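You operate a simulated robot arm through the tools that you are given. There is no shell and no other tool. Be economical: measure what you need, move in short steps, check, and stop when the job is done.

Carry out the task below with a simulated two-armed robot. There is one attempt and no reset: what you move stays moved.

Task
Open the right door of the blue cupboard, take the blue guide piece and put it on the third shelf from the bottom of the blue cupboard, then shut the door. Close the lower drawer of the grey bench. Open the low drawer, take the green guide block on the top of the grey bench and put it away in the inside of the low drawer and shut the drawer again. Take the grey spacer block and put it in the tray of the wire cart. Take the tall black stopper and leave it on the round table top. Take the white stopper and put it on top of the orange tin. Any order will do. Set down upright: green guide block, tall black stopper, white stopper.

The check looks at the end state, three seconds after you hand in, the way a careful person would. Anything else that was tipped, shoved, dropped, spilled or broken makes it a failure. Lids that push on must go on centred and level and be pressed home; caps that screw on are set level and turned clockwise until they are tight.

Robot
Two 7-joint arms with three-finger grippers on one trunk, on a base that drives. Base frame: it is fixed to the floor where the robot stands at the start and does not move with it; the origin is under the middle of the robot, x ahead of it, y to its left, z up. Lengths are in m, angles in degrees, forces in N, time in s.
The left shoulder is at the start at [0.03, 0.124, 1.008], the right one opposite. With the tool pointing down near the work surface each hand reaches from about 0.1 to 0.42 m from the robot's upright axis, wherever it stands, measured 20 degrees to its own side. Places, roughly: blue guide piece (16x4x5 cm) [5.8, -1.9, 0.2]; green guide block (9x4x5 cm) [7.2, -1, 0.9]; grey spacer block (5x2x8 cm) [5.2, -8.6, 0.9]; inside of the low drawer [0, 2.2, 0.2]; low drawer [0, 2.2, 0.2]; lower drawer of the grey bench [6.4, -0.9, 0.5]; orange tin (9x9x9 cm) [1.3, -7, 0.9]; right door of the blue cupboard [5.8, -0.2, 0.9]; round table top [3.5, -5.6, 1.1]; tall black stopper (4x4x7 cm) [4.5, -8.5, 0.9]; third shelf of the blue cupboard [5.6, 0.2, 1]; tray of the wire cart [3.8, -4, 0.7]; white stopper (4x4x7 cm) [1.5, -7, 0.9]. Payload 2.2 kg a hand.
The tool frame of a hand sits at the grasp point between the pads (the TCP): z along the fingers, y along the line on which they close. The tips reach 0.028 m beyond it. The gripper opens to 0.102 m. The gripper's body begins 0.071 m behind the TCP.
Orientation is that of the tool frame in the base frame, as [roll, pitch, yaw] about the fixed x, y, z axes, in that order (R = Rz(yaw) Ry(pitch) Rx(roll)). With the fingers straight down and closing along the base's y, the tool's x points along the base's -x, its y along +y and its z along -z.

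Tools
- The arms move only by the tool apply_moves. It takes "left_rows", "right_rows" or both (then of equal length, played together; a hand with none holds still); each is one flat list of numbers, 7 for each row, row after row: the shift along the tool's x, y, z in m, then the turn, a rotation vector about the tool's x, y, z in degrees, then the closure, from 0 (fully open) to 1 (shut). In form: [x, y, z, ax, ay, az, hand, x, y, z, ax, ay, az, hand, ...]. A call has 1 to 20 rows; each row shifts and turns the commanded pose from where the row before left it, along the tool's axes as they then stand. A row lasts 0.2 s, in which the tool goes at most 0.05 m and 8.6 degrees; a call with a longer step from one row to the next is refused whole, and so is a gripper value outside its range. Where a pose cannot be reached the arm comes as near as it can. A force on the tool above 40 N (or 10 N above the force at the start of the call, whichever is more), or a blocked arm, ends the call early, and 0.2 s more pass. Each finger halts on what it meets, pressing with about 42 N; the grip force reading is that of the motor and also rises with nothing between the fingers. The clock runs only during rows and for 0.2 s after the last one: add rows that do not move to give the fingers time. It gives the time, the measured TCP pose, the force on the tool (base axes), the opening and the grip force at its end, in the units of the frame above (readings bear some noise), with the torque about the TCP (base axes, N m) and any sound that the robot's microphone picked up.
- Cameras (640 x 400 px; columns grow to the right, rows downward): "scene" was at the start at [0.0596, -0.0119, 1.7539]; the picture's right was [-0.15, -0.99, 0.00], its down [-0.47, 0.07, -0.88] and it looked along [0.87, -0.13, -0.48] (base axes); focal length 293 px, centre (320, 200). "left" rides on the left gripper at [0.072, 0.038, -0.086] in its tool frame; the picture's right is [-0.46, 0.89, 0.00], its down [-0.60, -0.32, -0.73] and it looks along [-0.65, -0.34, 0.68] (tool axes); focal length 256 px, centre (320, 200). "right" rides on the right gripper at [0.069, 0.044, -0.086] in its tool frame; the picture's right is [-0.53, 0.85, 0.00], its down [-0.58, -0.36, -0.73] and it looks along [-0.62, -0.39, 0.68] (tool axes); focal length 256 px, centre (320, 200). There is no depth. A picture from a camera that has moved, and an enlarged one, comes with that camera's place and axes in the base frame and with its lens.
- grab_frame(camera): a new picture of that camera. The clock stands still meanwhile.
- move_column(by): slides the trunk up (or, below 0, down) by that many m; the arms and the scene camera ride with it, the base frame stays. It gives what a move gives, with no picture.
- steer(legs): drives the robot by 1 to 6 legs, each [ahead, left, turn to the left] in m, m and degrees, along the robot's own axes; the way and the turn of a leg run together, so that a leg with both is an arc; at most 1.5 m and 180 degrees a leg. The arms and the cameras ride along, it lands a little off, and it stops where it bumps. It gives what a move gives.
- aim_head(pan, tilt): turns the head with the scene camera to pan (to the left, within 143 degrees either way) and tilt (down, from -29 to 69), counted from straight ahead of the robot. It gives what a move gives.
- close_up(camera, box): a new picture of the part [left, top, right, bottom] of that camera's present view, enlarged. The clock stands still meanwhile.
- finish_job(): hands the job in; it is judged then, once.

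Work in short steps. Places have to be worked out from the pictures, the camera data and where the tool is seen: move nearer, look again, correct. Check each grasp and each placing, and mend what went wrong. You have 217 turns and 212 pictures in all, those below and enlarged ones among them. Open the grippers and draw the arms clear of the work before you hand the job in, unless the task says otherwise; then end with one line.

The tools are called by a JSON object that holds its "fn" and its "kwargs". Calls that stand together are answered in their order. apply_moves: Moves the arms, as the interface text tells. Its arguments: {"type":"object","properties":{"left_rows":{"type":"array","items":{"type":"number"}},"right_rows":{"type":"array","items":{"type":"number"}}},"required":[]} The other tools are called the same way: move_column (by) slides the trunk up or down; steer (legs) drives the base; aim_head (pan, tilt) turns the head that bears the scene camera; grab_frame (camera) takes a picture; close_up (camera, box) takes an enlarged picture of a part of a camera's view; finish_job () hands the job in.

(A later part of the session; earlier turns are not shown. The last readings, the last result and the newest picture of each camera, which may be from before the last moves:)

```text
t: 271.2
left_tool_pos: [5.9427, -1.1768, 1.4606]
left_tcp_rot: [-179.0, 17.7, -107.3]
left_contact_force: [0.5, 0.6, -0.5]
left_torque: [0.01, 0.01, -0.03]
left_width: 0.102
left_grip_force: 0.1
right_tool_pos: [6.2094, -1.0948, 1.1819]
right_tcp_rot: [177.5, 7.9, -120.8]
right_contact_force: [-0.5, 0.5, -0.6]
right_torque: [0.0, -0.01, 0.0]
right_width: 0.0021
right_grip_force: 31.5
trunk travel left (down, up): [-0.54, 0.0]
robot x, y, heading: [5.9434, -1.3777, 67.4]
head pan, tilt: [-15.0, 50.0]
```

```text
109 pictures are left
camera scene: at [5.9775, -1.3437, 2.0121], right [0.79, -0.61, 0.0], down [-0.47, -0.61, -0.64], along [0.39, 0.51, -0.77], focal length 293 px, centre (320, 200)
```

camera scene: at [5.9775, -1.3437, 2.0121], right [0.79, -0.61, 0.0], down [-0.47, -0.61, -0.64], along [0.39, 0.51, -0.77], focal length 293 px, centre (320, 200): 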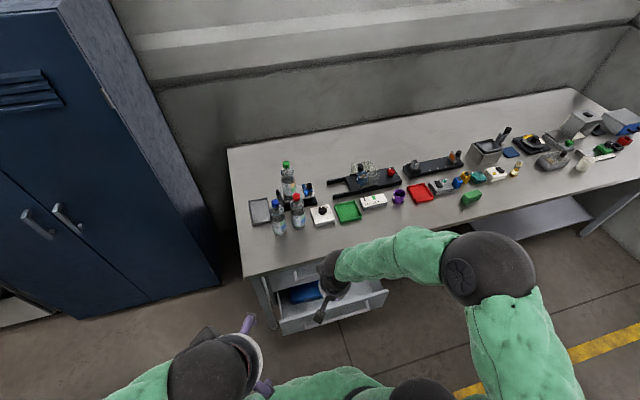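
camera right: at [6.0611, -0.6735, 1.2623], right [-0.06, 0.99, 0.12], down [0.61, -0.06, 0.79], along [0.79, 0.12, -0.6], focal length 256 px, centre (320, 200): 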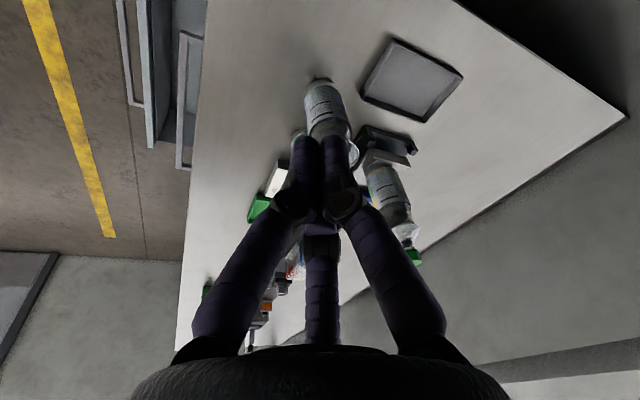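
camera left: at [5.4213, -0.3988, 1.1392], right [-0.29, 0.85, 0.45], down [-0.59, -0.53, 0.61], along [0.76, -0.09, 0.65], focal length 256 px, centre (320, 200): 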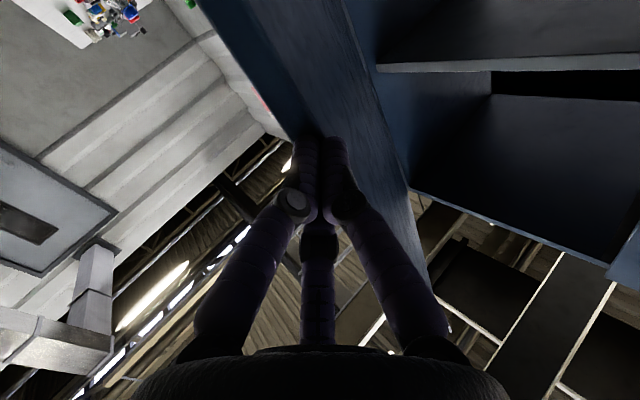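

Drawer centre u≈1.09, its front v≈0.54–0.6; the fist is at v≈0.72. Lower the trunk, shift right 10 cm and look.

{"fn": "move_column", "kwargs": {"by": -0.4}}

{"fn": "move_column", "kwargs": {"by": -0.14}}

{"fn": "steer", "kwargs": {"legs": [[0, -0.1, 0]]}}

{"fn": "apply_moves", "kwargs": {"right_rows": [0.006, 0, 0.04, 0, 0, 0, 1, 0.006, 0, 0.04, 0, 0, 0, 1, 0.006, 0, 0.04, 0, 0, 0, 1]}}

{"fn": "grab_frame", "kwargs": {"camera": "scene"}}

{"fn": "grab_frame", "kwargs": {"camera": "right"}}

```text
t: 275.0
left_tool_pos: [5.9423, -1.1765, 1.061]
left_tcp_rot: [-178.9, 17.8, -107.4]
left_contact_force: [-0.2, -0.6, -0.4]
left_torque: [0.0, -0.03, -0.01]
left_width: 0.1021
left_grip_force: 0.1
right_tool_pos: [6.2103, -1.0949, 0.7828]
right_tcp_rot: [177.5, 7.9, -120.8]
right_contact_force: [0.1, 0.7, 0.0]
right_torque: [0.02, 0.03, 0.0]
right_width: 0.0019
right_grip_force: 31.7
trunk travel left (down, up): [-0.14, 0.4]
robot x, y, heading: [5.9461, -1.3804, 67.7]
head pan, tilt: [-15.0, 50.0]
```

```text
t: 276.7
left_tool_pos: [5.9405, -1.1761, 0.9196]
left_tcp_rot: [-178.9, 17.7, -107.4]
left_contact_force: [-0.4, 0.3, 0.1]
left_torque: [0.01, -0.04, 0.0]
left_width: 0.1019
left_grip_force: 0.0
right_tool_pos: [6.2105, -1.0952, 0.6451]
right_tcp_rot: [177.3, 7.8, -120.7]
right_contact_force: [-0.9, 0.5, -0.4]
right_torque: [-0.01, -0.01, 0.0]
right_width: 0.0018
right_grip_force: 31.1
trunk travel left (down, up): [0.0, 0.54]
robot x, y, heading: [5.9414, -1.3785, 67.5]
head pan, tilt: [-15.0, 50.0]
```

```text
t: 277.9
left_tool_pos: [6.0342, -1.2156, 0.9205]
left_tcp_rot: [-178.9, 17.7, -107.5]
left_contact_force: [0.9, 0.9, -0.5]
left_torque: [0.03, 0.02, 0.01]
left_width: 0.1021
left_grip_force: 0.0
right_tool_pos: [6.3028, -1.1342, 0.6428]
right_tcp_rot: [177.4, 7.8, -120.8]
right_contact_force: [0.3, 0.1, -0.5]
right_torque: [0.03, -0.01, 0.0]
right_width: 0.0021
right_grip_force: 31.6
trunk travel left (down, up): [0.0, 0.54]
robot x, y, heading: [6.0364, -1.417, 67.4]
head pan, tilt: [-15.0, 50.0]
```

```text
t: 278.6
left_tool_pos: [6.0354, -1.2147, 0.9198]
left_tcp_rot: [-178.9, 17.8, -107.5]
left_contact_force: [0.2, 1.0, -0.6]
left_torque: [0.01, -0.03, -0.01]
left_width: 0.1017
left_grip_force: 0.0
right_tool_pos: [6.2985, -1.1299, 0.5181]
right_tcp_rot: [177.4, 7.9, -120.9]
right_contact_force: [0.8, 0.2, -0.3]
right_torque: [-0.04, 0.0, 0.01]
right_width: 0.002
right_grip_force: 31.4
trunk travel left (down, up): [0.0, 0.54]
robot x, y, heading: [6.0372, -1.4175, 67.4]
head pan, tilt: [-15.0, 50.0]
```

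```text
108 pictures are left
camera scene: at [6.07, -1.3819, 1.4721], right [0.79, -0.61, 0.0], down [-0.47, -0.61, -0.64], along [0.39, 0.51, -0.77], focal length 293 px, centre (320, 200)
```

scene: 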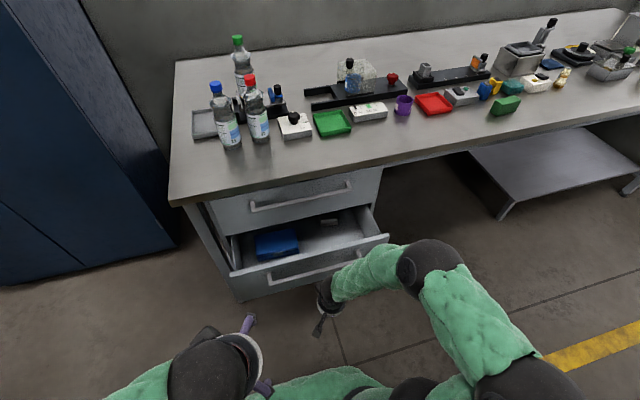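

```text
107 pictures are left
camera right: at [6.2233, -1.1792, 0.5953], right [-0.46, 0.88, 0.11], down [0.58, 0.2, 0.79], along [0.67, 0.42, -0.61], focal length 256 px, centre (320, 200)
```

right: 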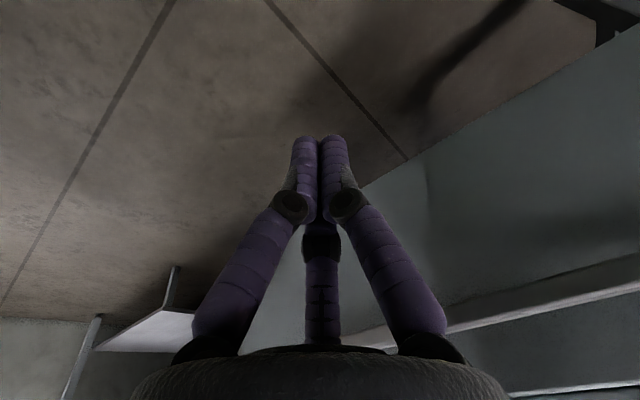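

Fist is centred on the drawer front. Push ahead.

{"fn": "steer", "kwargs": {"legs": [[0.12, 0, 0], [0.04, 0, 0], [0.03, 0, 0]]}}

{"fn": "grab_frame", "kwargs": {"camera": "scene"}}

```text
t: 280.8
left_tool_pos: [6.1086, -1.0355, 0.92]
left_tcp_rot: [-178.9, 17.7, -107.4]
left_contact_force: [-0.2, -0.4, -0.4]
left_torque: [-0.01, 0.0, 0.0]
left_width: 0.1019
left_grip_force: 0.1
right_tool_pos: [6.3712, -0.9512, 0.5189]
right_tcp_rot: [177.3, 7.8, -120.9]
right_contact_force: [0.3, -0.7, 0.4]
right_torque: [-0.03, 0.01, -0.02]
right_width: 0.002
right_grip_force: 31.3
trunk travel left (down, up): [0.0, 0.54]
robot x, y, heading: [6.1057, -1.2411, 67.7]
head pan, tilt: [-15.0, 50.0]
```

```text
106 pictures are left
camera scene: at [6.1441, -1.2025, 1.4721], right [0.79, -0.61, 0.0], down [-0.47, -0.61, -0.64], along [0.39, 0.51, -0.77], focal length 293 px, centre (320, 200)
```

scene: 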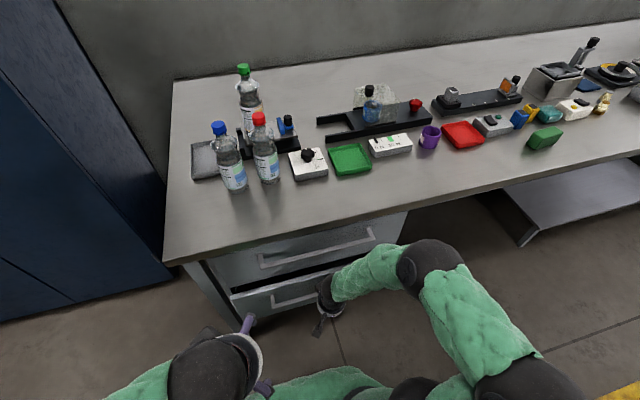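

Almost closed; keep pushing gently until it stops.

{"fn": "steer", "kwargs": {"legs": [[0.03, 0, 0], [0.03, 0, 0], [0.03, 0, 0], [0.03, 0, 0]]}}

{"fn": "grab_frame", "kwargs": {"camera": "scene"}}

```text
t: 282.3
left_tool_pos: [6.1323, -0.979, 0.9199]
left_tcp_rot: [-178.8, 17.7, -107.6]
left_contact_force: [-0.4, 0.9, -0.2]
left_torque: [0.04, 0.03, 0.01]
left_width: 0.102
left_grip_force: 0.0
right_tool_pos: [6.3853, -0.9136, 0.5111]
right_tcp_rot: [177.8, 5.5, -120.8]
right_contact_force: [-0.9, -1.7, 0.7]
right_torque: [0.09, -0.11, -0.03]
right_width: 0.0023
right_grip_force: 31.1
trunk travel left (down, up): [0.0, 0.54]
robot x, y, heading: [6.1304, -1.1812, 67.3]
head pan, tilt: [-15.0, 50.0]
stopped in leg 2: the force on the tool passed its limit at 96 N (the readings are from after the stop); the commanded pose is now the measured one
```

```text
105 pictures are left
camera scene: at [6.167, -1.1471, 1.472], right [0.79, -0.61, 0.0], down [-0.47, -0.61, -0.64], along [0.39, 0.51, -0.77], focal length 293 px, centre (320, 200)
```

scene: 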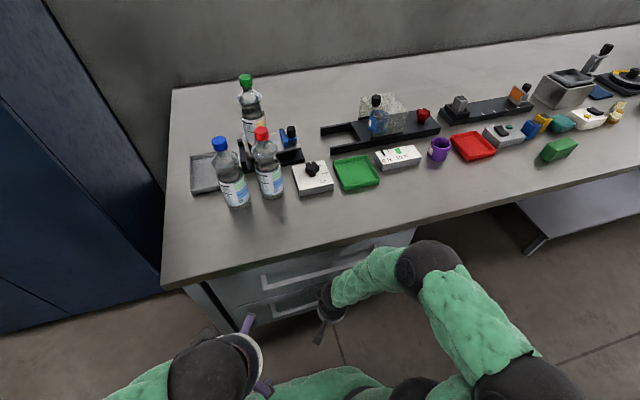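

Drawer is home. Back off, raise the trunk and right hand, and move along to the green block at ≈(7.09,−1.05).

{"fn": "steer", "kwargs": {"legs": [[-0.25, 0, 0]]}}

{"fn": "move_column", "kwargs": {"by": 0.4}}

{"fn": "apply_moves", "kwargs": {"right_rows": [-0.006, 0, -0.04, 0, 0, 0, 0.5, -0.006, 0, -0.04, 0, 0, 0, 0, -0.006, 0, -0.04, 0, 0, 0, 0, -0.006, 0, -0.04, 0, 0, 0, 0, -0.006, 0, -0.04, 0, 0, 0, 0, 0, 0, -0.02, 0, 3, 0, 0, 0, 0, 0, 0, 3, 0, 0]}}

{"fn": "steer", "kwargs": {"legs": [[0, -0.68, 0]]}}

{"fn": "aim_head", "kwargs": {"pan": 0, "tilt": 45}}

{"fn": "grab_frame", "kwargs": {"camera": "scene"}}

```text
t: 284.1
left_tool_pos: [6.0353, -1.2119, 0.9215]
left_tcp_rot: [-178.9, 17.7, -107.4]
left_contact_force: [0.8, -0.3, -0.1]
left_torque: [0.01, 0.01, -0.01]
left_width: 0.102
left_grip_force: 0.0
right_tool_pos: [6.289, -1.1442, 0.5107]
right_tcp_rot: [177.8, 5.7, -120.5]
right_contact_force: [0.9, -0.8, 0.0]
right_torque: [0.0, -0.03, 0.02]
right_width: 0.0022
right_grip_force: 31.3
trunk travel left (down, up): [0.0, 0.54]
robot x, y, heading: [6.0394, -1.4107, 67.9]
head pan, tilt: [-15.0, 50.0]
```

```text
t: 287.9
left_tool_pos: [6.0369, -1.2117, 1.3206]
left_tcp_rot: [-178.9, 17.8, -107.4]
left_contact_force: [-0.5, 0.4, 0.2]
left_torque: [0.02, -0.01, -0.01]
left_width: 0.1021
left_grip_force: 0.0
right_tool_pos: [6.2893, -1.145, 0.911]
right_tcp_rot: [177.8, 5.6, -120.6]
right_contact_force: [0.3, 0.7, 0.4]
right_torque: [0.01, -0.02, 0.0]
right_width: 0.0022
right_grip_force: 31.1
trunk travel left (down, up): [-0.4, 0.14]
robot x, y, heading: [6.0385, -1.4163, 67.8]
head pan, tilt: [-15.0, 50.0]
```

```text
t: 289.5
left_tool_pos: [6.0362, -1.2097, 1.3195]
left_tcp_rot: [-178.9, 17.8, -107.3]
left_contact_force: [0.2, -0.5, -0.2]
left_torque: [-0.04, 0.03, 0.0]
left_width: 0.1021
left_grip_force: 0.1
right_tool_pos: [6.3001, -1.1399, 1.1342]
right_tcp_rot: [177.9, -0.4, -120.3]
right_contact_force: [-0.2, 0.7, -0.1]
right_torque: [-0.03, 0.03, 0.01]
right_width: 0.1022
right_grip_force: 0.0
trunk travel left (down, up): [-0.4, 0.14]
robot x, y, heading: [6.0348, -1.4102, 67.7]
head pan, tilt: [-15.0, 50.0]
```

```text
t: 293.2
left_tool_pos: [6.648, -1.46, 1.32]
left_tcp_rot: [-178.8, 17.8, -107.0]
left_contact_force: [-0.3, 0.0, 0.1]
left_torque: [0.05, 0.0, 0.04]
left_width: 0.102
left_grip_force: 0.0
right_tool_pos: [6.9127, -1.3883, 1.1325]
right_tcp_rot: [177.9, -0.3, -120.0]
right_contact_force: [0.8, 0.4, 0.9]
right_torque: [0.0, 0.03, 0.01]
right_width: 0.1019
right_grip_force: 0.1
trunk travel left (down, up): [-0.4, 0.14]
robot x, y, heading: [6.6496, -1.6634, 68.3]
head pan, tilt: [-15.0, 50.0]
```

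```text
t: 294.0
left_tool_pos: [6.6466, -1.4617, 1.3203]
left_tcp_rot: [-178.9, 17.6, -106.8]
left_contact_force: [1.0, 0.6, -0.1]
left_torque: [-0.02, 0.01, -0.02]
left_width: 0.1019
left_grip_force: 0.2
right_tool_pos: [6.9108, -1.3893, 1.1326]
right_tcp_rot: [177.9, -0.3, -119.9]
right_contact_force: [1.5, 0.2, 0.2]
right_torque: [0.0, 0.0, 0.02]
right_width: 0.102
right_grip_force: 0.1
trunk travel left (down, up): [-0.4, 0.14]
robot x, y, heading: [6.6507, -1.6619, 68.2]
head pan, tilt: [0.0, 45.0]
```

```text
104 pictures are left
camera scene: at [6.6689, -1.6142, 1.879], right [0.93, -0.37, 0.0], down [-0.26, -0.66, -0.71], along [0.26, 0.66, -0.71], focal length 293 px, centre (320, 200)
```

scene: 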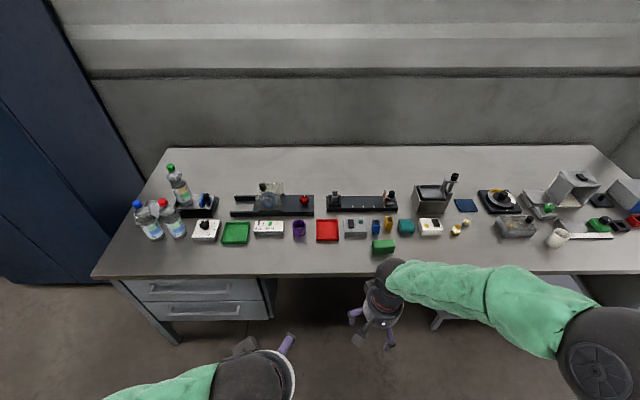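

Both drawers are flush. Zoom in on the green block.

{"fn": "close_up", "kwargs": {"camera": "scene", "box": [340, 210, 440, 270]}}

```text
6.40 times, centred on (390, 240) of scene
camera zoom: at [6.6689, -1.6142, 1.879], right [0.93, -0.37, 0.0], down [-0.26, -0.66, -0.71], along [0.26, 0.66, -0.71], focal length 1872 px, centre (-128, -56)
```

zoom: 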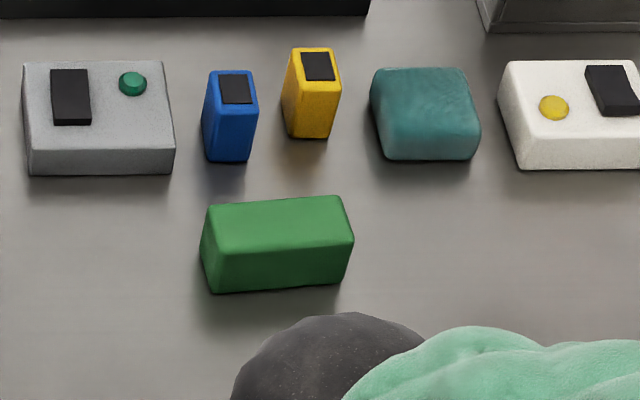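

Block centre ≈(7.152,−1.066), long axis heading ≈−17°, top ≈0.95. I yaw the right hand clockwise ~77° so it closes across the block.

{"fn": "apply_moves", "kwargs": {"right_rows": [0, 0, 0, 0, 0, 7.7, 0, 0, 0, 0, 0, 0, 7.7, 0, 0, 0, 0, 0, 0, 7.7, 0, 0, 0, 0, 0, 0, 7.7, 0, 0, 0, 0, 0, 0, 7.7, 0, 0, 0, 0, 0, 0, 7.7, 0, 0, 0, 0, 0, 0, 7.7, 0, 0, 0, 0, 0, 0, 7.7, 0, 0, 0, 0, 0, 0, 7.7, 0, 0, 0, 0, 0, 0, 7.7, 0]}}

```text
t: 296.2
left_tool_pos: [6.6486, -1.4604, 1.3208]
left_tcp_rot: [-178.9, 17.7, -106.9]
left_contact_force: [0.4, -0.9, -0.2]
left_torque: [0.0, 0.04, 0.04]
left_width: 0.1018
left_grip_force: 0.1
right_tool_pos: [6.9115, -1.3905, 1.1335]
right_tcp_rot: [179.9, -2.2, 162.9]
right_contact_force: [-0.4, -0.5, -0.7]
right_torque: [0.02, -0.01, 0.0]
right_width: 0.1022
right_grip_force: 0.0
trunk travel left (down, up): [-0.4, 0.14]
robot x, y, heading: [6.6509, -1.6645, 68.4]
head pan, tilt: [0.0, 45.0]
```

Now extend the arm toward the bench 13 cm and drive right 10 cm and forward 20 cm at height, then look.

{"fn": "apply_moves", "kwargs": {"right_rows": [-0.0025, 0.0325, 0, 0, 0, 0, 0, -0.0025, 0.0325, 0, 0, 0, 0, 0, -0.0025, 0.0325, 0, 0, 0, 0, 0, -0.0025, 0.0325, 0, 0, 0, 0, 0]}}

{"fn": "steer", "kwargs": {"legs": [[0, -0.1, 0], [0.22, 0, 0]]}}

{"fn": "grab_frame", "kwargs": {"camera": "right"}}

{"fn": "grab_frame", "kwargs": {"camera": "scene"}}

```text
t: 297.2
left_tool_pos: [6.6481, -1.4594, 1.3202]
left_tcp_rot: [-178.9, 17.7, -107.0]
left_contact_force: [0.4, 0.5, 0.5]
left_torque: [-0.07, 0.0, 0.0]
left_width: 0.102
left_grip_force: 0.0
right_tool_pos: [6.9595, -1.2649, 1.1309]
right_tcp_rot: [-180.0, -2.2, 163.1]
right_contact_force: [0.4, -0.3, 0.0]
right_torque: [-0.01, 0.05, -0.01]
right_width: 0.1022
right_grip_force: 0.0
trunk travel left (down, up): [-0.4, 0.14]
robot x, y, heading: [6.6494, -1.6638, 68.1]
head pan, tilt: [0.0, 45.0]
```

```text
t: 299.6
left_tool_pos: [6.8219, -1.2964, 1.3199]
left_tcp_rot: [-178.9, 17.7, -106.8]
left_contact_force: [-0.6, 0.4, -0.6]
left_torque: [-0.03, -0.01, 0.01]
left_width: 0.1021
left_grip_force: 0.0
right_tool_pos: [7.1332, -1.1002, 1.133]
right_tcp_rot: [179.9, -2.2, 163.2]
right_contact_force: [0.2, 0.7, 0.2]
right_torque: [-0.01, 0.03, -0.01]
right_width: 0.1019
right_grip_force: 0.1
trunk travel left (down, up): [-0.4, 0.14]
robot x, y, heading: [6.8237, -1.4989, 68.2]
head pan, tilt: [0.0, 45.0]
```

```text
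102 pictures are left
camera right: at [7.082, -1.0405, 1.2195], right [0.76, 0.65, -0.02], down [0.47, -0.52, 0.71], along [0.45, -0.54, -0.71], focal length 256 px, centre (320, 200)
```

right: 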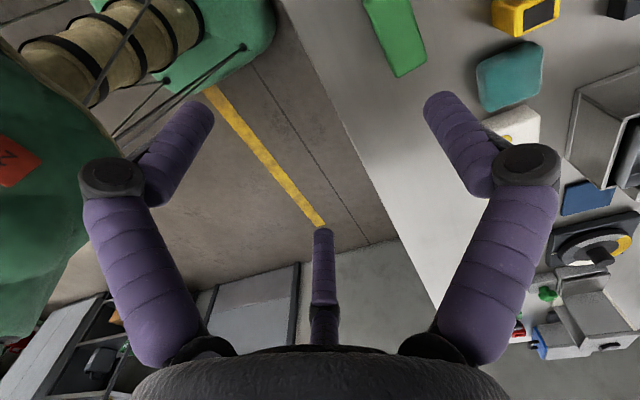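

```text
101 pictures are left
camera scene: at [6.8431, -1.4493, 1.879], right [0.93, -0.37, 0.0], down [-0.26, -0.66, -0.71], along [0.26, 0.66, -0.71], focal length 293 px, centre (320, 200)
```

scene: 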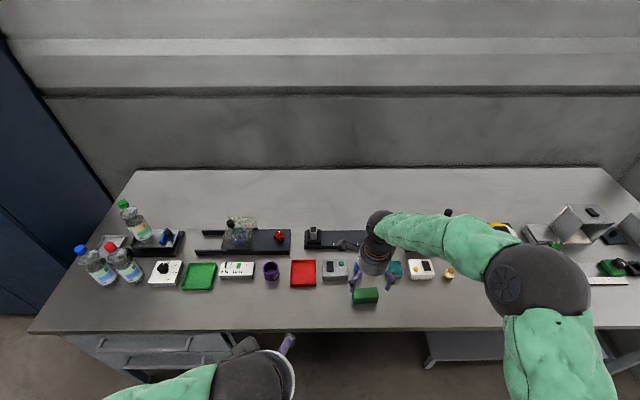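

Move 3 cm toward the block and lower to z≈1.03 for a closer check.

{"fn": "apply_moves", "kwargs": {"right_rows": [-0.005, 0.015, 0.035, 0, 0, 0, 0, -0.005, 0.015, 0.035, 0, 0, 0, 0, 0, 0, 0.03, 0, 0, 0, 0]}}

{"fn": "grab_frame", "kwargs": {"camera": "right"}}

{"fn": "close_up", "kwargs": {"camera": "scene", "box": [310, 220, 450, 310]}}

```text
t: 300.4
left_tool_pos: [6.8219, -1.2977, 1.32]
left_tcp_rot: [-178.8, 17.7, -106.9]
left_contact_force: [-0.1, -1.1, -0.2]
left_torque: [0.01, 0.0, 0.03]
left_width: 0.1019
left_grip_force: 0.1
right_tool_pos: [7.1469, -1.0717, 1.0312]
right_tcp_rot: [179.7, -2.2, 163.2]
right_contact_force: [-0.1, 0.2, 0.0]
right_torque: [-0.03, -0.02, -0.02]
right_width: 0.1019
right_grip_force: 0.0
trunk travel left (down, up): [-0.4, 0.14]
robot x, y, heading: [6.8267, -1.4981, 68.3]
head pan, tilt: [0.0, 45.0]
```

```text
100 pictures are left
camera right: at [7.0968, -1.0123, 1.1198], right [0.76, 0.66, -0.02], down [0.47, -0.53, 0.71], along [0.45, -0.54, -0.71], focal length 256 px, centre (320, 200)
```

right: 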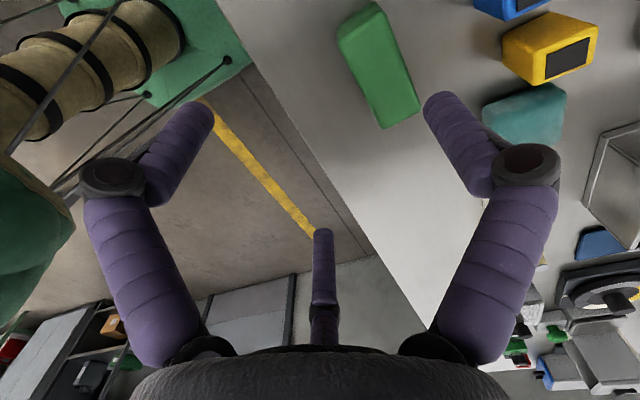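

```text
4.44 times, centred on (380, 265) of scene
camera zoom: at [6.8428, -1.4504, 1.879], right [0.93, -0.37, 0.0], down [-0.26, -0.66, -0.71], along [0.26, 0.66, -0.71], focal length 1300 px, centre (53, -89)
```

zoom: 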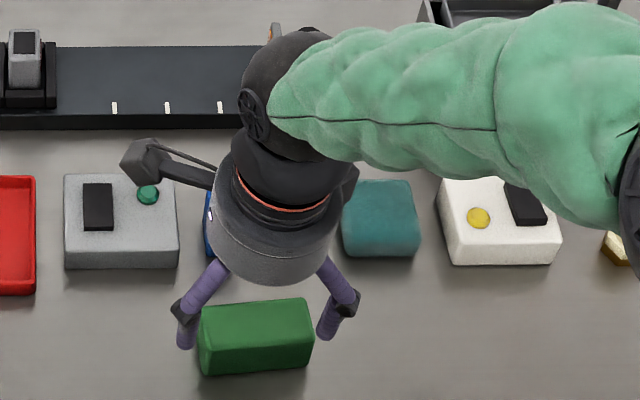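

The two views agree if the bench top is ≈0.85 (block top ≈0.90), giving centre ≈(7.175,−1.036). Correct and lower more.

{"fn": "apply_moves", "kwargs": {"right_rows": [-0.0165, 0.03, 0, 0, 0, 0, 0, 0, 0, 0.035, 0, 0, 0, 0, 0, 0, 0.035, 0, 0, 0, 0]}}

{"fn": "grab_frame", "kwargs": {"camera": "right"}}

{"fn": "close_up", "kwargs": {"camera": "scene", "box": [310, 220, 450, 310]}}

```text
t: 301.2
left_tool_pos: [6.8222, -1.2966, 1.3203]
left_tcp_rot: [-178.8, 17.7, -106.9]
left_contact_force: [0.2, 0.5, -0.5]
left_torque: [-0.03, 0.04, -0.02]
left_width: 0.102
left_grip_force: 0.1
right_tool_pos: [7.1682, -1.047, 0.9609]
right_tcp_rot: [179.9, -2.2, 163.3]
right_contact_force: [-0.1, -0.4, 0.4]
right_torque: [-0.01, -0.01, -0.03]
right_width: 0.1017
right_grip_force: 0.1
trunk travel left (down, up): [-0.4, 0.14]
robot x, y, heading: [6.8242, -1.496, 68.6]
head pan, tilt: [0.0, 45.0]
```

```text
98 pictures are left
camera right: at [7.1186, -0.9874, 1.0493], right [0.76, 0.66, -0.02], down [0.47, -0.53, 0.71], along [0.45, -0.54, -0.71], focal length 256 px, centre (320, 200)
```

right: 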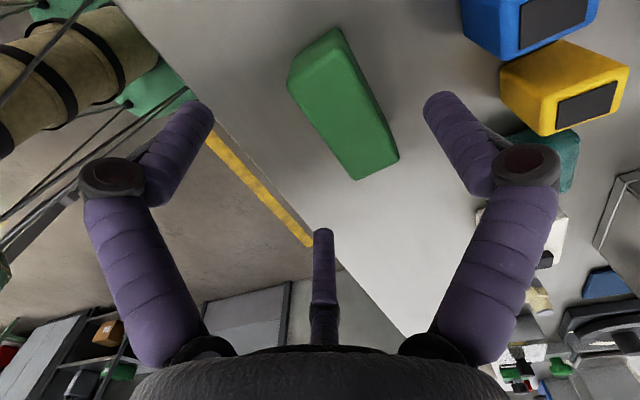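

```text
4.44 times, centred on (380, 265) of scene
camera zoom: at [6.8437, -1.449, 1.879], right [0.93, -0.37, 0.0], down [-0.26, -0.66, -0.71], along [0.26, 0.66, -0.71], focal length 1300 px, centre (53, -89)
```

zoom: 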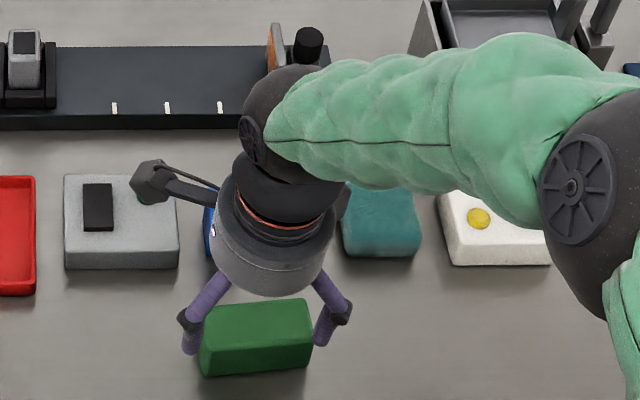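

Well aligned. Lower to z≈0.905 carefully.

{"fn": "apply_moves", "kwargs": {"right_rows": [0, 0.004, 0.02, 0, 0, 0, 0, 0, 0, 0.02, 0, 0, 0, 0, 0, 0, 0.015, 0, 0, 0, 0, 0, 0, 0, 0, 0, 0, 0]}}

{"fn": "grab_frame", "kwargs": {"camera": "right"}}

```text
t: 302.2
left_tool_pos: [6.8214, -1.2967, 1.3207]
left_tcp_rot: [-178.8, 17.7, -106.8]
left_contact_force: [-0.4, 0.5, 0.4]
left_torque: [0.02, 0.02, -0.02]
left_width: 0.1018
left_grip_force: 0.0
right_tool_pos: [7.1674, -1.0442, 0.9062]
right_tcp_rot: [179.8, -2.2, 163.2]
right_contact_force: [-0.2, 0.2, 0.2]
right_torque: [0.01, 0.01, -0.01]
right_width: 0.1019
right_grip_force: 0.1
trunk travel left (down, up): [-0.4, 0.14]
robot x, y, heading: [6.8238, -1.4997, 68.2]
head pan, tilt: [0.0, 45.0]
```

```text
96 pictures are left
camera right: at [7.1177, -0.9837, 0.9937], right [0.76, 0.65, -0.02], down [0.47, -0.53, 0.71], along [0.45, -0.54, -0.71], focal length 256 px, centre (320, 200)
```

right: 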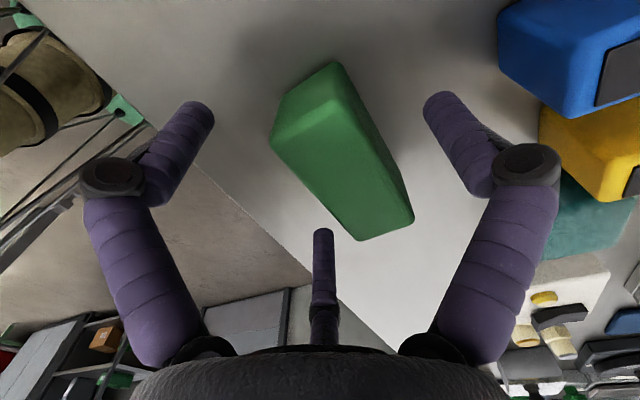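

Triangulating two heights gives block top ≈0.86. Correct 1.5 cm along the block and descend further.

{"fn": "apply_moves", "kwargs": {"right_rows": [-0.014, -0.005, 0.0, 0, 0, 0, 0, 0, 0, 0.02, 0, 0, 0, 0, 0, 0, 0.015, 0, 0, 0, 0, 0, 0, 0, 0, 0, 0, 0]}}

{"fn": "grab_frame", "kwargs": {"camera": "right"}}

```text
t: 303.2
left_tool_pos: [6.8209, -1.2973, 1.3198]
left_tcp_rot: [-178.9, 17.7, -106.8]
left_contact_force: [-0.2, -0.8, 0.0]
left_torque: [-0.04, -0.01, -0.02]
left_width: 0.102
left_grip_force: 0.1
right_tool_pos: [7.1764, -1.0526, 0.87]
right_tcp_rot: [179.9, -2.3, 163.2]
right_contact_force: [0.5, -0.4, -0.7]
right_torque: [0.01, -0.01, -0.02]
right_width: 0.1021
right_grip_force: 0.0
trunk travel left (down, up): [-0.4, 0.14]
robot x, y, heading: [6.8249, -1.4988, 68.4]
head pan, tilt: [0.0, 45.0]
```

```text
95 pictures are left
camera right: at [7.1281, -0.9923, 0.9589], right [0.76, 0.65, -0.02], down [0.47, -0.53, 0.71], along [0.45, -0.54, -0.71], focal length 256 px, centre (320, 200)
```

right: 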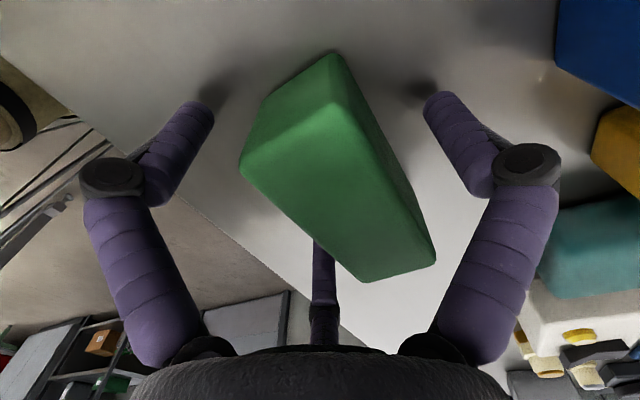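

Fingers now straddle it and tip shadows are close. Lower 1 cm and close.

{"fn": "apply_moves", "kwargs": {"right_rows": [0, 0, 0.012, 0, 0, 0, 0, 0, 0, 0, 0, 0, 0, 0.25, 0, 0, 0, 0, 0, 0, 0.5, 0, 0, 0, 0, 0, 0, 0.8, 0, 0, 0, 0, 0, 0, 1, 0, 0, 0, 0, 0, 0, 1]}}

{"fn": "grab_frame", "kwargs": {"camera": "right"}}

```text
t: 303.6
left_tool_pos: [6.8205, -1.3012, 1.3215]
left_tcp_rot: [-179.0, 17.9, -106.9]
left_contact_force: [-0.5, 1.0, 0.3]
left_torque: [0.03, -0.01, -0.04]
left_width: 0.1021
left_grip_force: 0.0
right_tool_pos: [7.179, -1.0548, 0.8677]
right_tcp_rot: [179.8, -1.8, 162.9]
right_contact_force: [-4.1, -12.1, 34.2]
right_torque: [-1.73, -1.37, -0.46]
right_width: 0.0963
right_grip_force: 14.7
trunk travel left (down, up): [-0.4, 0.14]
robot x, y, heading: [6.825, -1.5013, 68.2]
head pan, tilt: [0.0, 45.0]
stopped in row 2 (right hand): the force on the tool passed its limit at 44 N (the readings are from after the stop); the commanded pose is now the measured one
```

```text
94 pictures are left
camera right: at [7.1296, -0.9936, 0.9559], right [0.76, 0.65, -0.01], down [0.47, -0.53, 0.71], along [0.46, -0.55, -0.7], focal length 256 px, centre (320, 200)
```

right: 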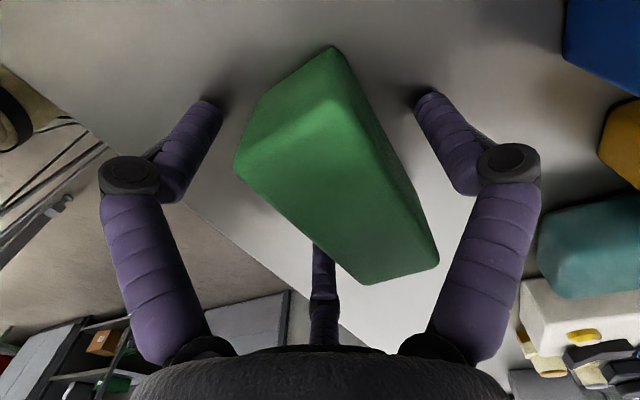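

Bench surface is ≈0.838. Raise 1.2 cm and close.

{"fn": "apply_moves", "kwargs": {"right_rows": [0, 0, -0.013, 0, 0, 0, 0.1, 0, 0, 0, 0, 0, 0, 0.3, 0, 0, 0, 0, 0, 0, 0.5, 0, 0, 0, 0, 0, 0, 0.8, 0, 0, 0, 0, 0, 0, 1, 0, 0, 0, 0, 0, 0, 1]}}

{"fn": "grab_frame", "kwargs": {"camera": "right"}}

```text
t: 305.0
left_tool_pos: [6.8205, -1.2968, 1.3195]
left_tcp_rot: [-178.9, 17.8, -106.9]
left_contact_force: [-0.3, -0.5, 0.3]
left_torque: [-0.02, -0.01, -0.01]
left_width: 0.102
left_grip_force: 0.1
right_tool_pos: [7.1791, -1.0529, 0.8794]
right_tcp_rot: [179.8, -1.9, 163.1]
right_contact_force: [-2.1, 0.5, 5.6]
right_torque: [0.06, 0.08, 0.0]
right_width: 0.0562
right_grip_force: 42.1
trunk travel left (down, up): [-0.4, 0.14]
robot x, y, heading: [6.8213, -1.5021, 68.1]
head pan, tilt: [0.0, 45.0]
```

```text
93 pictures are left
camera right: at [7.1294, -0.9914, 0.9658], right [0.76, 0.65, -0.02], down [0.47, -0.53, 0.71], along [0.46, -0.55, -0.7], focal length 256 px, centre (320, 200)
```

right: 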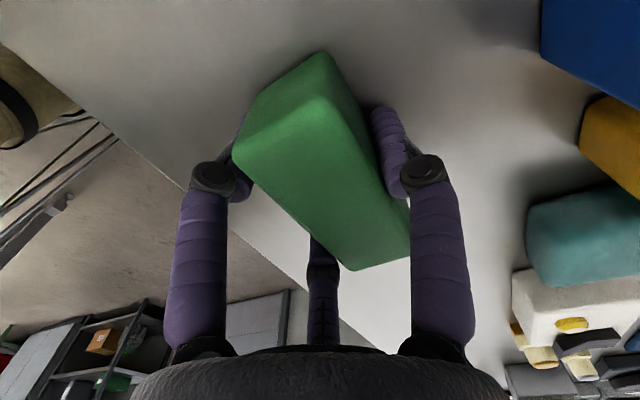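

Gripped firmly. Lift, retract, back away and turn to drive back along the aisle.

{"fn": "apply_moves", "kwargs": {"right_rows": [0, 0, -0.045, 0, 0, 0, 1, 0, 0, -0.045, 0, 0, 0, 1, 0, 0, -0.045, 0, 0, 0, 1, 0, 0, -0.045, 0, 0, 0, 1, 0, 0, -0.045, 0, 0, 0, 1, 0, 0, 0, 0, 0, 0, 1]}}

{"fn": "steer", "kwargs": {"legs": [[-0.15, 0, 0], [0, 0, 79.5], [1.4, 0, 0]]}}

{"fn": "aim_head", "kwargs": {"pan": 0, "tilt": 25}}

{"fn": "grab_frame", "kwargs": {"camera": "scene"}}

```text
t: 306.4
left_tool_pos: [6.8231, -1.2973, 1.3211]
left_tcp_rot: [-178.9, 17.7, -106.8]
left_contact_force: [1.0, 0.1, 0.0]
left_torque: [-0.02, -0.01, -0.02]
left_width: 0.1021
left_grip_force: 0.0
right_tool_pos: [7.1869, -1.0534, 1.1001]
right_tcp_rot: [179.9, -2.0, 163.2]
right_contact_force: [0.2, 0.1, -0.4]
right_torque: [0.01, 0.02, 0.04]
right_width: 0.056
right_grip_force: 42.6
trunk travel left (down, up): [-0.4, 0.14]
robot x, y, heading: [6.8256, -1.4977, 68.3]
head pan, tilt: [0.0, 45.0]
```

```text
t: 317.8
left_tool_pos: [5.3786, -0.8594, 1.3199]
left_tcp_rot: [-178.9, 17.7, -27.2]
left_contact_force: [-0.6, -1.0, -0.2]
left_torque: [0.01, -0.02, 0.0]
left_width: 0.1022
left_grip_force: 0.1
right_tool_pos: [5.207, -0.4563, 1.1009]
right_tcp_rot: [179.9, -1.9, -117.3]
right_contact_force: [0.1, -0.1, -0.5]
right_torque: [-0.01, 0.02, 0.02]
right_width: 0.0562
right_grip_force: 41.3
trunk travel left (down, up): [-0.4, 0.14]
robot x, y, heading: [5.5792, -0.8917, 148.1]
head pan, tilt: [0.0, 45.0]
```

```text
t: 318.6
left_tool_pos: [5.3794, -0.8599, 1.3209]
left_tcp_rot: [-178.9, 17.6, -27.2]
left_contact_force: [0.4, 0.1, -0.7]
left_torque: [-0.03, 0.04, 0.0]
left_width: 0.1022
left_grip_force: 0.0
right_tool_pos: [5.2051, -0.4564, 1.1025]
right_tcp_rot: [179.9, -2.0, -117.4]
right_contact_force: [0.1, -0.7, -1.7]
right_torque: [-0.01, -0.01, 0.0]
right_width: 0.056
right_grip_force: 41.5
trunk travel left (down, up): [-0.4, 0.14]
robot x, y, heading: [5.5793, -0.895, 147.8]
head pan, tilt: [0.0, 25.0]
```

```text
92 pictures are left
camera scene: at [5.5258, -0.8592, 1.9095], right [0.53, 0.85, 0.0], down [0.36, -0.23, -0.91], along [-0.77, 0.48, -0.42], focal length 293 px, centre (320, 200)
```

scene: 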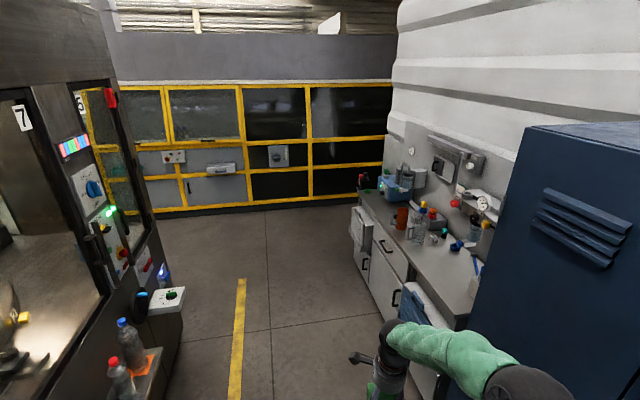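

The aisle is clear. Drive back west along it and turn toward the passage.

{"fn": "steer", "kwargs": {"legs": [[0, 0, 8.5], [1.17, 0, 0], [0, 0, 5.6], [1.15, 0, 0], [0, 0, 64]]}}

{"fn": "grab_frame", "kwargs": {"camera": "scene"}}

```text
t: 333.9
left_tool_pos: [3.3595, -0.2544, 1.3203]
left_tcp_rot: [-178.9, 17.7, 50.7]
left_contact_force: [0.4, -0.2, -0.4]
left_torque: [0.01, 0.01, -0.02]
left_width: 0.1019
left_grip_force: 0.0
right_tool_pos: [2.9279, -0.3375, 1.1013]
right_tcp_rot: [179.9, -2.0, -39.4]
right_contact_force: [-0.4, 0.1, -1.0]
right_torque: [0.05, 0.0, -0.04]
right_width: 0.0559
right_grip_force: 41.8
trunk travel left (down, up): [-0.4, 0.14]
robot x, y, heading: [3.4335, -0.0638, -134.2]
head pan, tilt: [0.0, 25.0]
```

```text
91 pictures are left
camera scene: at [3.3901, -0.1075, 1.9096], right [-0.72, 0.7, 0.0], down [0.3, 0.3, -0.91], along [-0.63, -0.65, -0.42], focal length 293 px, centre (320, 200)
```

scene: 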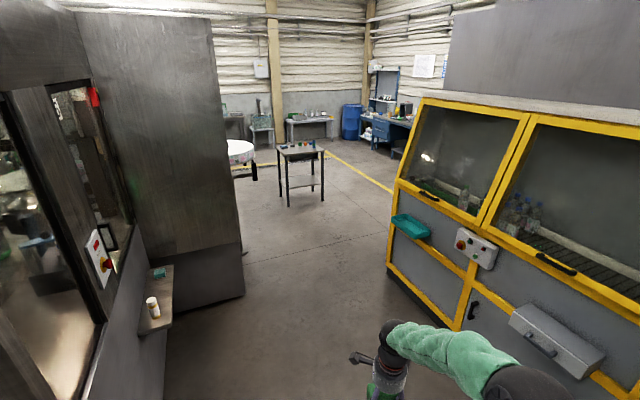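

Shift left slightly for elbow clearance from the yellow machine, then drive through the passage.

{"fn": "steer", "kwargs": {"legs": [[0, 0.1, 2.8], [1.4, 0, 0], [1.35, 0, 0]]}}

{"fn": "aim_head", "kwargs": {"pan": -45, "tilt": 20}}

{"fn": "grab_frame", "kwargs": {"camera": "scene"}}

```text
t: 348.0
left_tool_pos: [1.5817, -2.3572, 1.3213]
left_tcp_rot: [-179.0, 17.7, 52.4]
left_contact_force: [0.6, -0.1, 0.6]
left_torque: [-0.01, 0.02, 0.0]
left_width: 0.1019
left_grip_force: 0.1
right_tool_pos: [1.1541, -2.4539, 1.1018]
right_tcp_rot: [-180.0, -2.0, -37.6]
right_contact_force: [-0.6, 0.1, -1.9]
right_torque: [0.0, 0.02, 0.02]
right_width: 0.0562
right_grip_force: 42.3
trunk travel left (down, up): [-0.4, 0.14]
robot x, y, heading: [1.6498, -2.1682, -132.6]
head pan, tilt: [0.0, 25.0]
```

```text
t: 349.1
left_tool_pos: [1.5823, -2.3558, 1.3206]
left_tcp_rot: [-179.0, 17.7, 52.4]
left_contact_force: [-0.9, 0.9, 0.4]
left_torque: [-0.02, -0.01, 0.03]
left_width: 0.102
left_grip_force: 0.1
right_tool_pos: [1.1535, -2.4532, 1.1011]
right_tcp_rot: [179.8, -2.1, -37.6]
right_contact_force: [-0.2, -0.1, -1.4]
right_torque: [0.03, 0.03, 0.01]
right_width: 0.0559
right_grip_force: 41.7
trunk travel left (down, up): [-0.4, 0.14]
robot x, y, heading: [1.6502, -2.1639, -132.4]
head pan, tilt: [-45.0, 20.0]
```

```text
90 pictures are left
camera scene: at [1.5777, -2.146, 1.9177], right [-0.04, 1.0, 0.0], down [0.34, 0.02, -0.94], along [-0.94, -0.04, -0.34], focal length 293 px, centre (320, 200)
```

scene: 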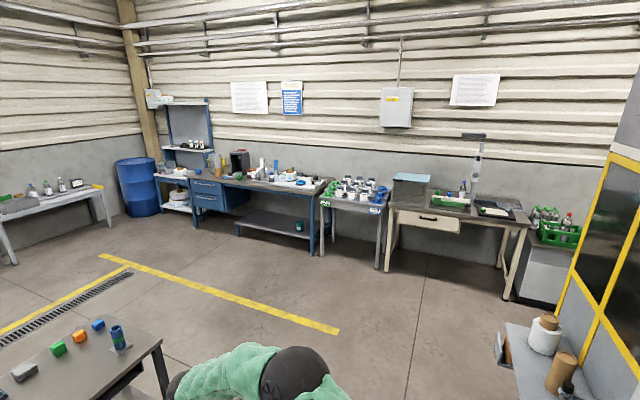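

Head for the alcove: drive west, then turn up the aisle along its centre line.

{"fn": "steer", "kwargs": {"legs": [[0, 0, -48], [1.2, 0, 0], [1.1, 0, 0], [0, 0, -108], [1.5, 0, 0]]}}

{"fn": "aim_head", "kwargs": {"pan": 10, "tilt": 25}}

{"fn": "grab_frame", "kwargs": {"camera": "scene"}}

```text
t: 374.0
left_tool_pos: [-0.2461, -0.5493, 1.3201]
left_tcp_rot: [-178.9, 17.6, -101.2]
left_contact_force: [-0.1, 0.0, -0.2]
left_torque: [-0.03, 0.02, 0.0]
left_width: 0.1019
left_grip_force: 0.0
right_tool_pos: [0.0934, -0.2719, 1.1007]
right_tcp_rot: [-179.9, -2.0, 168.7]
right_contact_force: [-0.3, -0.4, -0.6]
right_torque: [-0.01, -0.02, 0.02]
right_width: 0.056
right_grip_force: 41.7
trunk travel left (down, up): [-0.4, 0.14]
robot x, y, heading: [-0.2239, -0.751, 73.9]
head pan, tilt: [-45.0, 20.0]
```

```text
t: 375.3
left_tool_pos: [-0.2454, -0.5485, 1.3204]
left_tcp_rot: [-178.9, 17.7, -101.4]
left_contact_force: [0.8, 0.2, -0.1]
left_torque: [0.0, -0.02, 0.0]
left_width: 0.1019
left_grip_force: 0.1
right_tool_pos: [0.0946, -0.2713, 1.1019]
right_tcp_rot: [-179.9, -2.0, 168.7]
right_contact_force: [0.4, -0.1, -1.5]
right_torque: [0.0, 0.03, 0.04]
right_width: 0.0561
right_grip_force: 42.2
trunk travel left (down, up): [-0.4, 0.14]
robot x, y, heading: [-0.2217, -0.7509, 73.7]
head pan, tilt: [10.0, 25.0]
```

```text
89 pictures are left
camera scene: at [-0.2223, -0.6861, 1.9096], right [0.99, -0.11, 0.0], down [-0.05, -0.42, -0.91], along [0.1, 0.9, -0.42], focal length 293 px, centre (320, 200)
```

scene: 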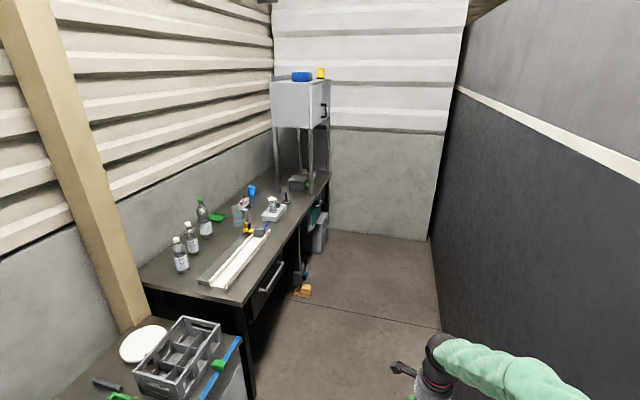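

{"fn": "steer", "kwargs": {"legs": [[0, 0, -2.5], [1.5, 0, 0], [0.35, 0, 0]]}}

{"fn": "aim_head", "kwargs": {"pan": 25, "tilt": 45}}

{"fn": "grab_frame", "kwargs": {"camera": "scene"}}

```text
t: 385.0
left_tool_pos: [0.355, 1.2122, 1.3205]
left_tcp_rot: [-178.9, 17.7, -103.4]
left_contact_force: [0.7, 0.4, 0.5]
left_torque: [-0.03, 0.0, -0.01]
left_width: 0.102
left_grip_force: 0.1
right_tool_pos: [0.7056, 1.4762, 1.1007]
right_tcp_rot: [180.0, -2.0, 166.5]
right_contact_force: [0.3, 0.4, -0.8]
right_torque: [-0.03, -0.01, 0.01]
right_width: 0.0561
right_grip_force: 41.8
trunk travel left (down, up): [-0.4, 0.14]
robot x, y, heading: [0.3688, 1.0079, 71.6]
head pan, tilt: [10.0, 25.0]
```

```text
t: 385.8
left_tool_pos: [0.3539, 1.2122, 1.321]
left_tcp_rot: [-178.9, 17.7, -103.6]
left_contact_force: [0.4, -0.2, 0.0]
left_torque: [-0.01, 0.0, -0.02]
left_width: 0.102
left_grip_force: 0.0
right_tool_pos: [0.7046, 1.4738, 1.1015]
right_tcp_rot: [179.9, -2.0, 166.6]
right_contact_force: [-0.5, 0.1, -1.1]
right_torque: [-0.02, -0.01, 0.02]
right_width: 0.056
right_grip_force: 42.2
trunk travel left (down, up): [-0.4, 0.14]
robot x, y, heading: [0.3688, 1.0096, 71.6]
head pan, tilt: [25.0, 45.0]
```

```text
88 pictures are left
camera scene: at [0.3497, 1.0634, 1.8791], right [0.99, 0.11, 0.0], down [0.08, -0.7, -0.71], along [-0.08, 0.7, -0.71], focal length 293 px, centre (320, 200)
```

scene: 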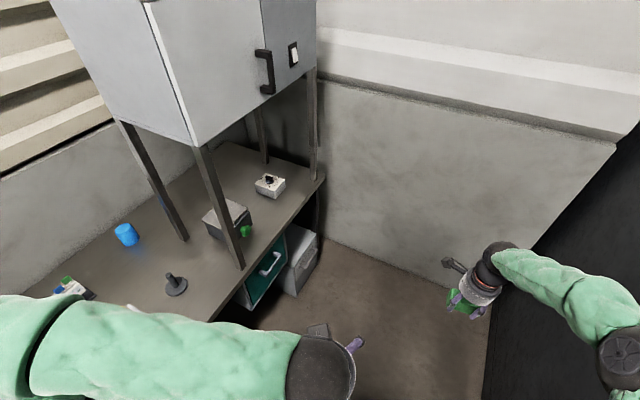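

The teal-fronted low drawer with a white handle is under the bench's far end. I move up the aisle, retract the right hand, lower the trunk, then turn to face it.

{"fn": "apply_moves", "kwargs": {"right_rows": [0, -0.0375, 0, 0, 0, 0, 1, 0, -0.0375, 0, 0, 0, 0, 1, 0, -0.0375, 0, 0, 0, 0, 1, 0, -0.0375, 0, 0, 0, 0, 1]}}

{"fn": "steer", "kwargs": {"legs": [[0.5, -0.05, 0]]}}

{"fn": "move_column", "kwargs": {"by": -0.4}}

{"fn": "steer", "kwargs": {"legs": [[0, 0, 70]]}}

{"fn": "aim_head", "kwargs": {"pan": 0, "tilt": 50}}

{"fn": "grab_frame", "kwargs": {"camera": "scene"}}

```text
t: 386.8
left_tool_pos: [0.3541, 1.2114, 1.3207]
left_tcp_rot: [-178.9, 17.8, -103.5]
left_contact_force: [0.3, -0.7, 0.1]
left_torque: [0.03, 0.0, -0.02]
left_width: 0.1021
left_grip_force: 0.0
right_tool_pos: [0.6702, 1.3275, 1.1042]
right_tcp_rot: [179.9, -2.0, 166.5]
right_contact_force: [-0.8, 0.4, -0.3]
right_torque: [0.0, 0.0, 0.02]
right_width: 0.0563
right_grip_force: 42.1
trunk travel left (down, up): [-0.4, 0.14]
robot x, y, heading: [0.3683, 1.0091, 71.6]
head pan, tilt: [25.0, 45.0]
```

```text
t: 389.8
left_tool_pos: [0.5583, 1.6737, 1.3207]
left_tcp_rot: [-178.9, 17.7, -103.2]
left_contact_force: [-0.4, -0.1, -0.1]
left_torque: [0.01, -0.01, -0.02]
left_width: 0.1023
left_grip_force: 0.0
right_tool_pos: [0.8749, 1.7944, 1.1035]
right_tcp_rot: [180.0, -2.0, 166.8]
right_contact_force: [-0.3, 0.3, -0.7]
right_torque: [-0.01, -0.02, -0.04]
right_width: 0.0562
right_grip_force: 42.7
trunk travel left (down, up): [-0.4, 0.14]
robot x, y, heading: [0.5744, 1.4722, 71.7]
head pan, tilt: [25.0, 45.0]
```

```text
t: 393.6
left_tool_pos: [0.5591, 1.6743, 0.9216]
left_tcp_rot: [-178.9, 17.7, -103.2]
left_contact_force: [-0.2, 0.3, -0.5]
left_torque: [-0.02, 0.0, 0.0]
left_width: 0.1019
left_grip_force: 0.0
right_tool_pos: [0.8754, 1.7937, 0.7029]
right_tcp_rot: [180.0, -2.0, 166.8]
right_contact_force: [0.5, 0.4, -1.4]
right_torque: [0.02, 0.0, 0.0]
right_width: 0.0563
right_grip_force: 42.0
trunk travel left (down, up): [0.0, 0.54]
robot x, y, heading: [0.5771, 1.4721, 71.8]
head pan, tilt: [25.0, 45.0]
```

```text
t: 397.1
left_tool_pos: [0.3802, 1.5281, 0.9195]
left_tcp_rot: [-178.8, 17.7, -33.4]
left_contact_force: [-0.5, -0.5, 0.1]
left_torque: [0.02, 0.01, 0.0]
left_width: 0.1021
left_grip_force: 0.0
right_tool_pos: [0.377, 1.866, 0.7022]
right_tcp_rot: [179.9, -2.0, -123.5]
right_contact_force: [0.9, 0.6, -0.9]
right_torque: [-0.07, 0.01, -0.01]
right_width: 0.0562
right_grip_force: 41.6
trunk travel left (down, up): [0.0, 0.54]
robot x, y, heading: [0.5754, 1.4739, 141.7]
head pan, tilt: [25.0, 45.0]
```

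```text
t: 397.9
left_tool_pos: [0.3791, 1.5287, 0.9213]
left_tcp_rot: [-179.0, 17.7, -33.4]
left_contact_force: [0.2, -0.7, -0.1]
left_torque: [-0.03, -0.02, 0.0]
left_width: 0.102
left_grip_force: 0.1
right_tool_pos: [0.3757, 1.8652, 0.7024]
right_tcp_rot: [180.0, -2.0, -123.5]
right_contact_force: [-1.0, -0.5, -0.9]
right_torque: [-0.03, -0.01, -0.01]
right_width: 0.0558
right_grip_force: 42.2
trunk travel left (down, up): [0.0, 0.54]
robot x, y, heading: [0.5747, 1.473, 141.7]
head pan, tilt: [0.0, 50.0]
```

```text
87 pictures are left
camera scene: at [0.5365, 1.5039, 1.4721], right [0.62, 0.78, 0.0], down [0.6, -0.48, -0.64], along [-0.5, 0.4, -0.77], focal length 293 px, centre (320, 200)
```

scene: 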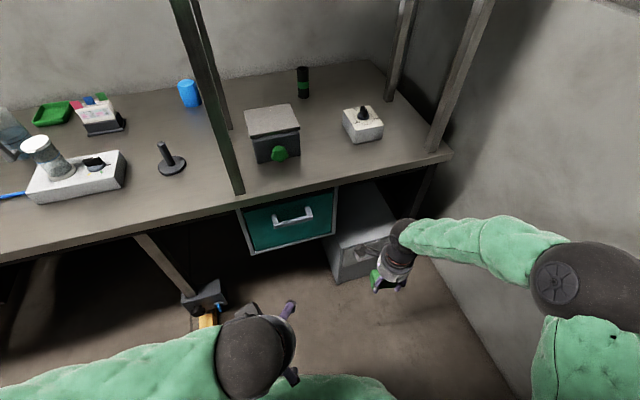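

The gray low unit on the floor right of the teal drawer is the "low drawer". Zoom in.

{"fn": "close_up", "kwargs": {"camera": "scene", "box": [230, 170, 430, 300]}}

{"fn": "grab_frame", "kwargs": {"camera": "right"}}

```text
3.08 times, centred on (330, 235) of scene
camera zoom: at [0.5365, 1.5039, 1.4721], right [0.62, 0.78, 0.0], down [0.6, -0.48, -0.64], along [-0.5, 0.4, -0.77], focal length 900 px, centre (289, 92)
```

zoom: 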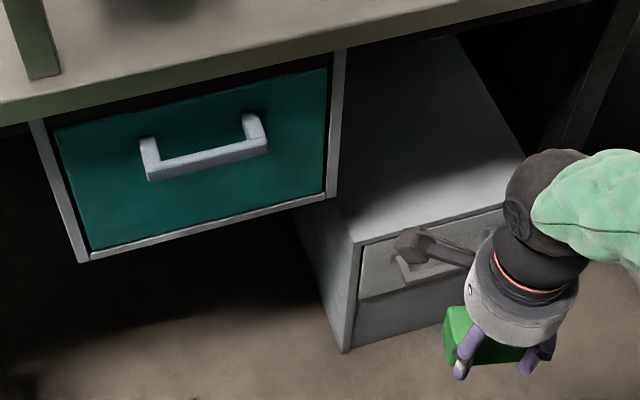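

```text
85 pictures are left
camera right: at [0.3041, 1.8342, 0.7904], right [-0.41, 0.91, -0.02], down [0.64, 0.3, 0.71], along [0.65, 0.28, -0.7], focal length 256 px, centre (320, 200)
```

right: 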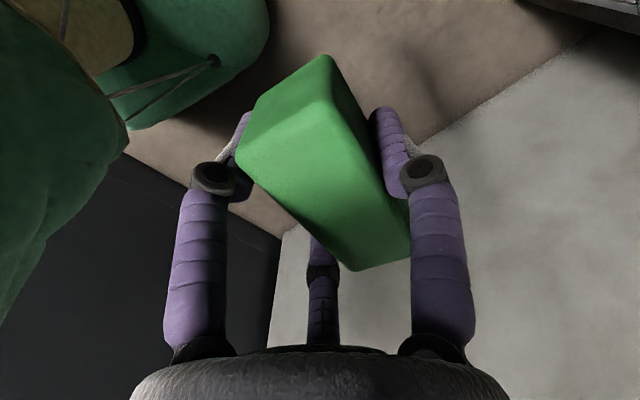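

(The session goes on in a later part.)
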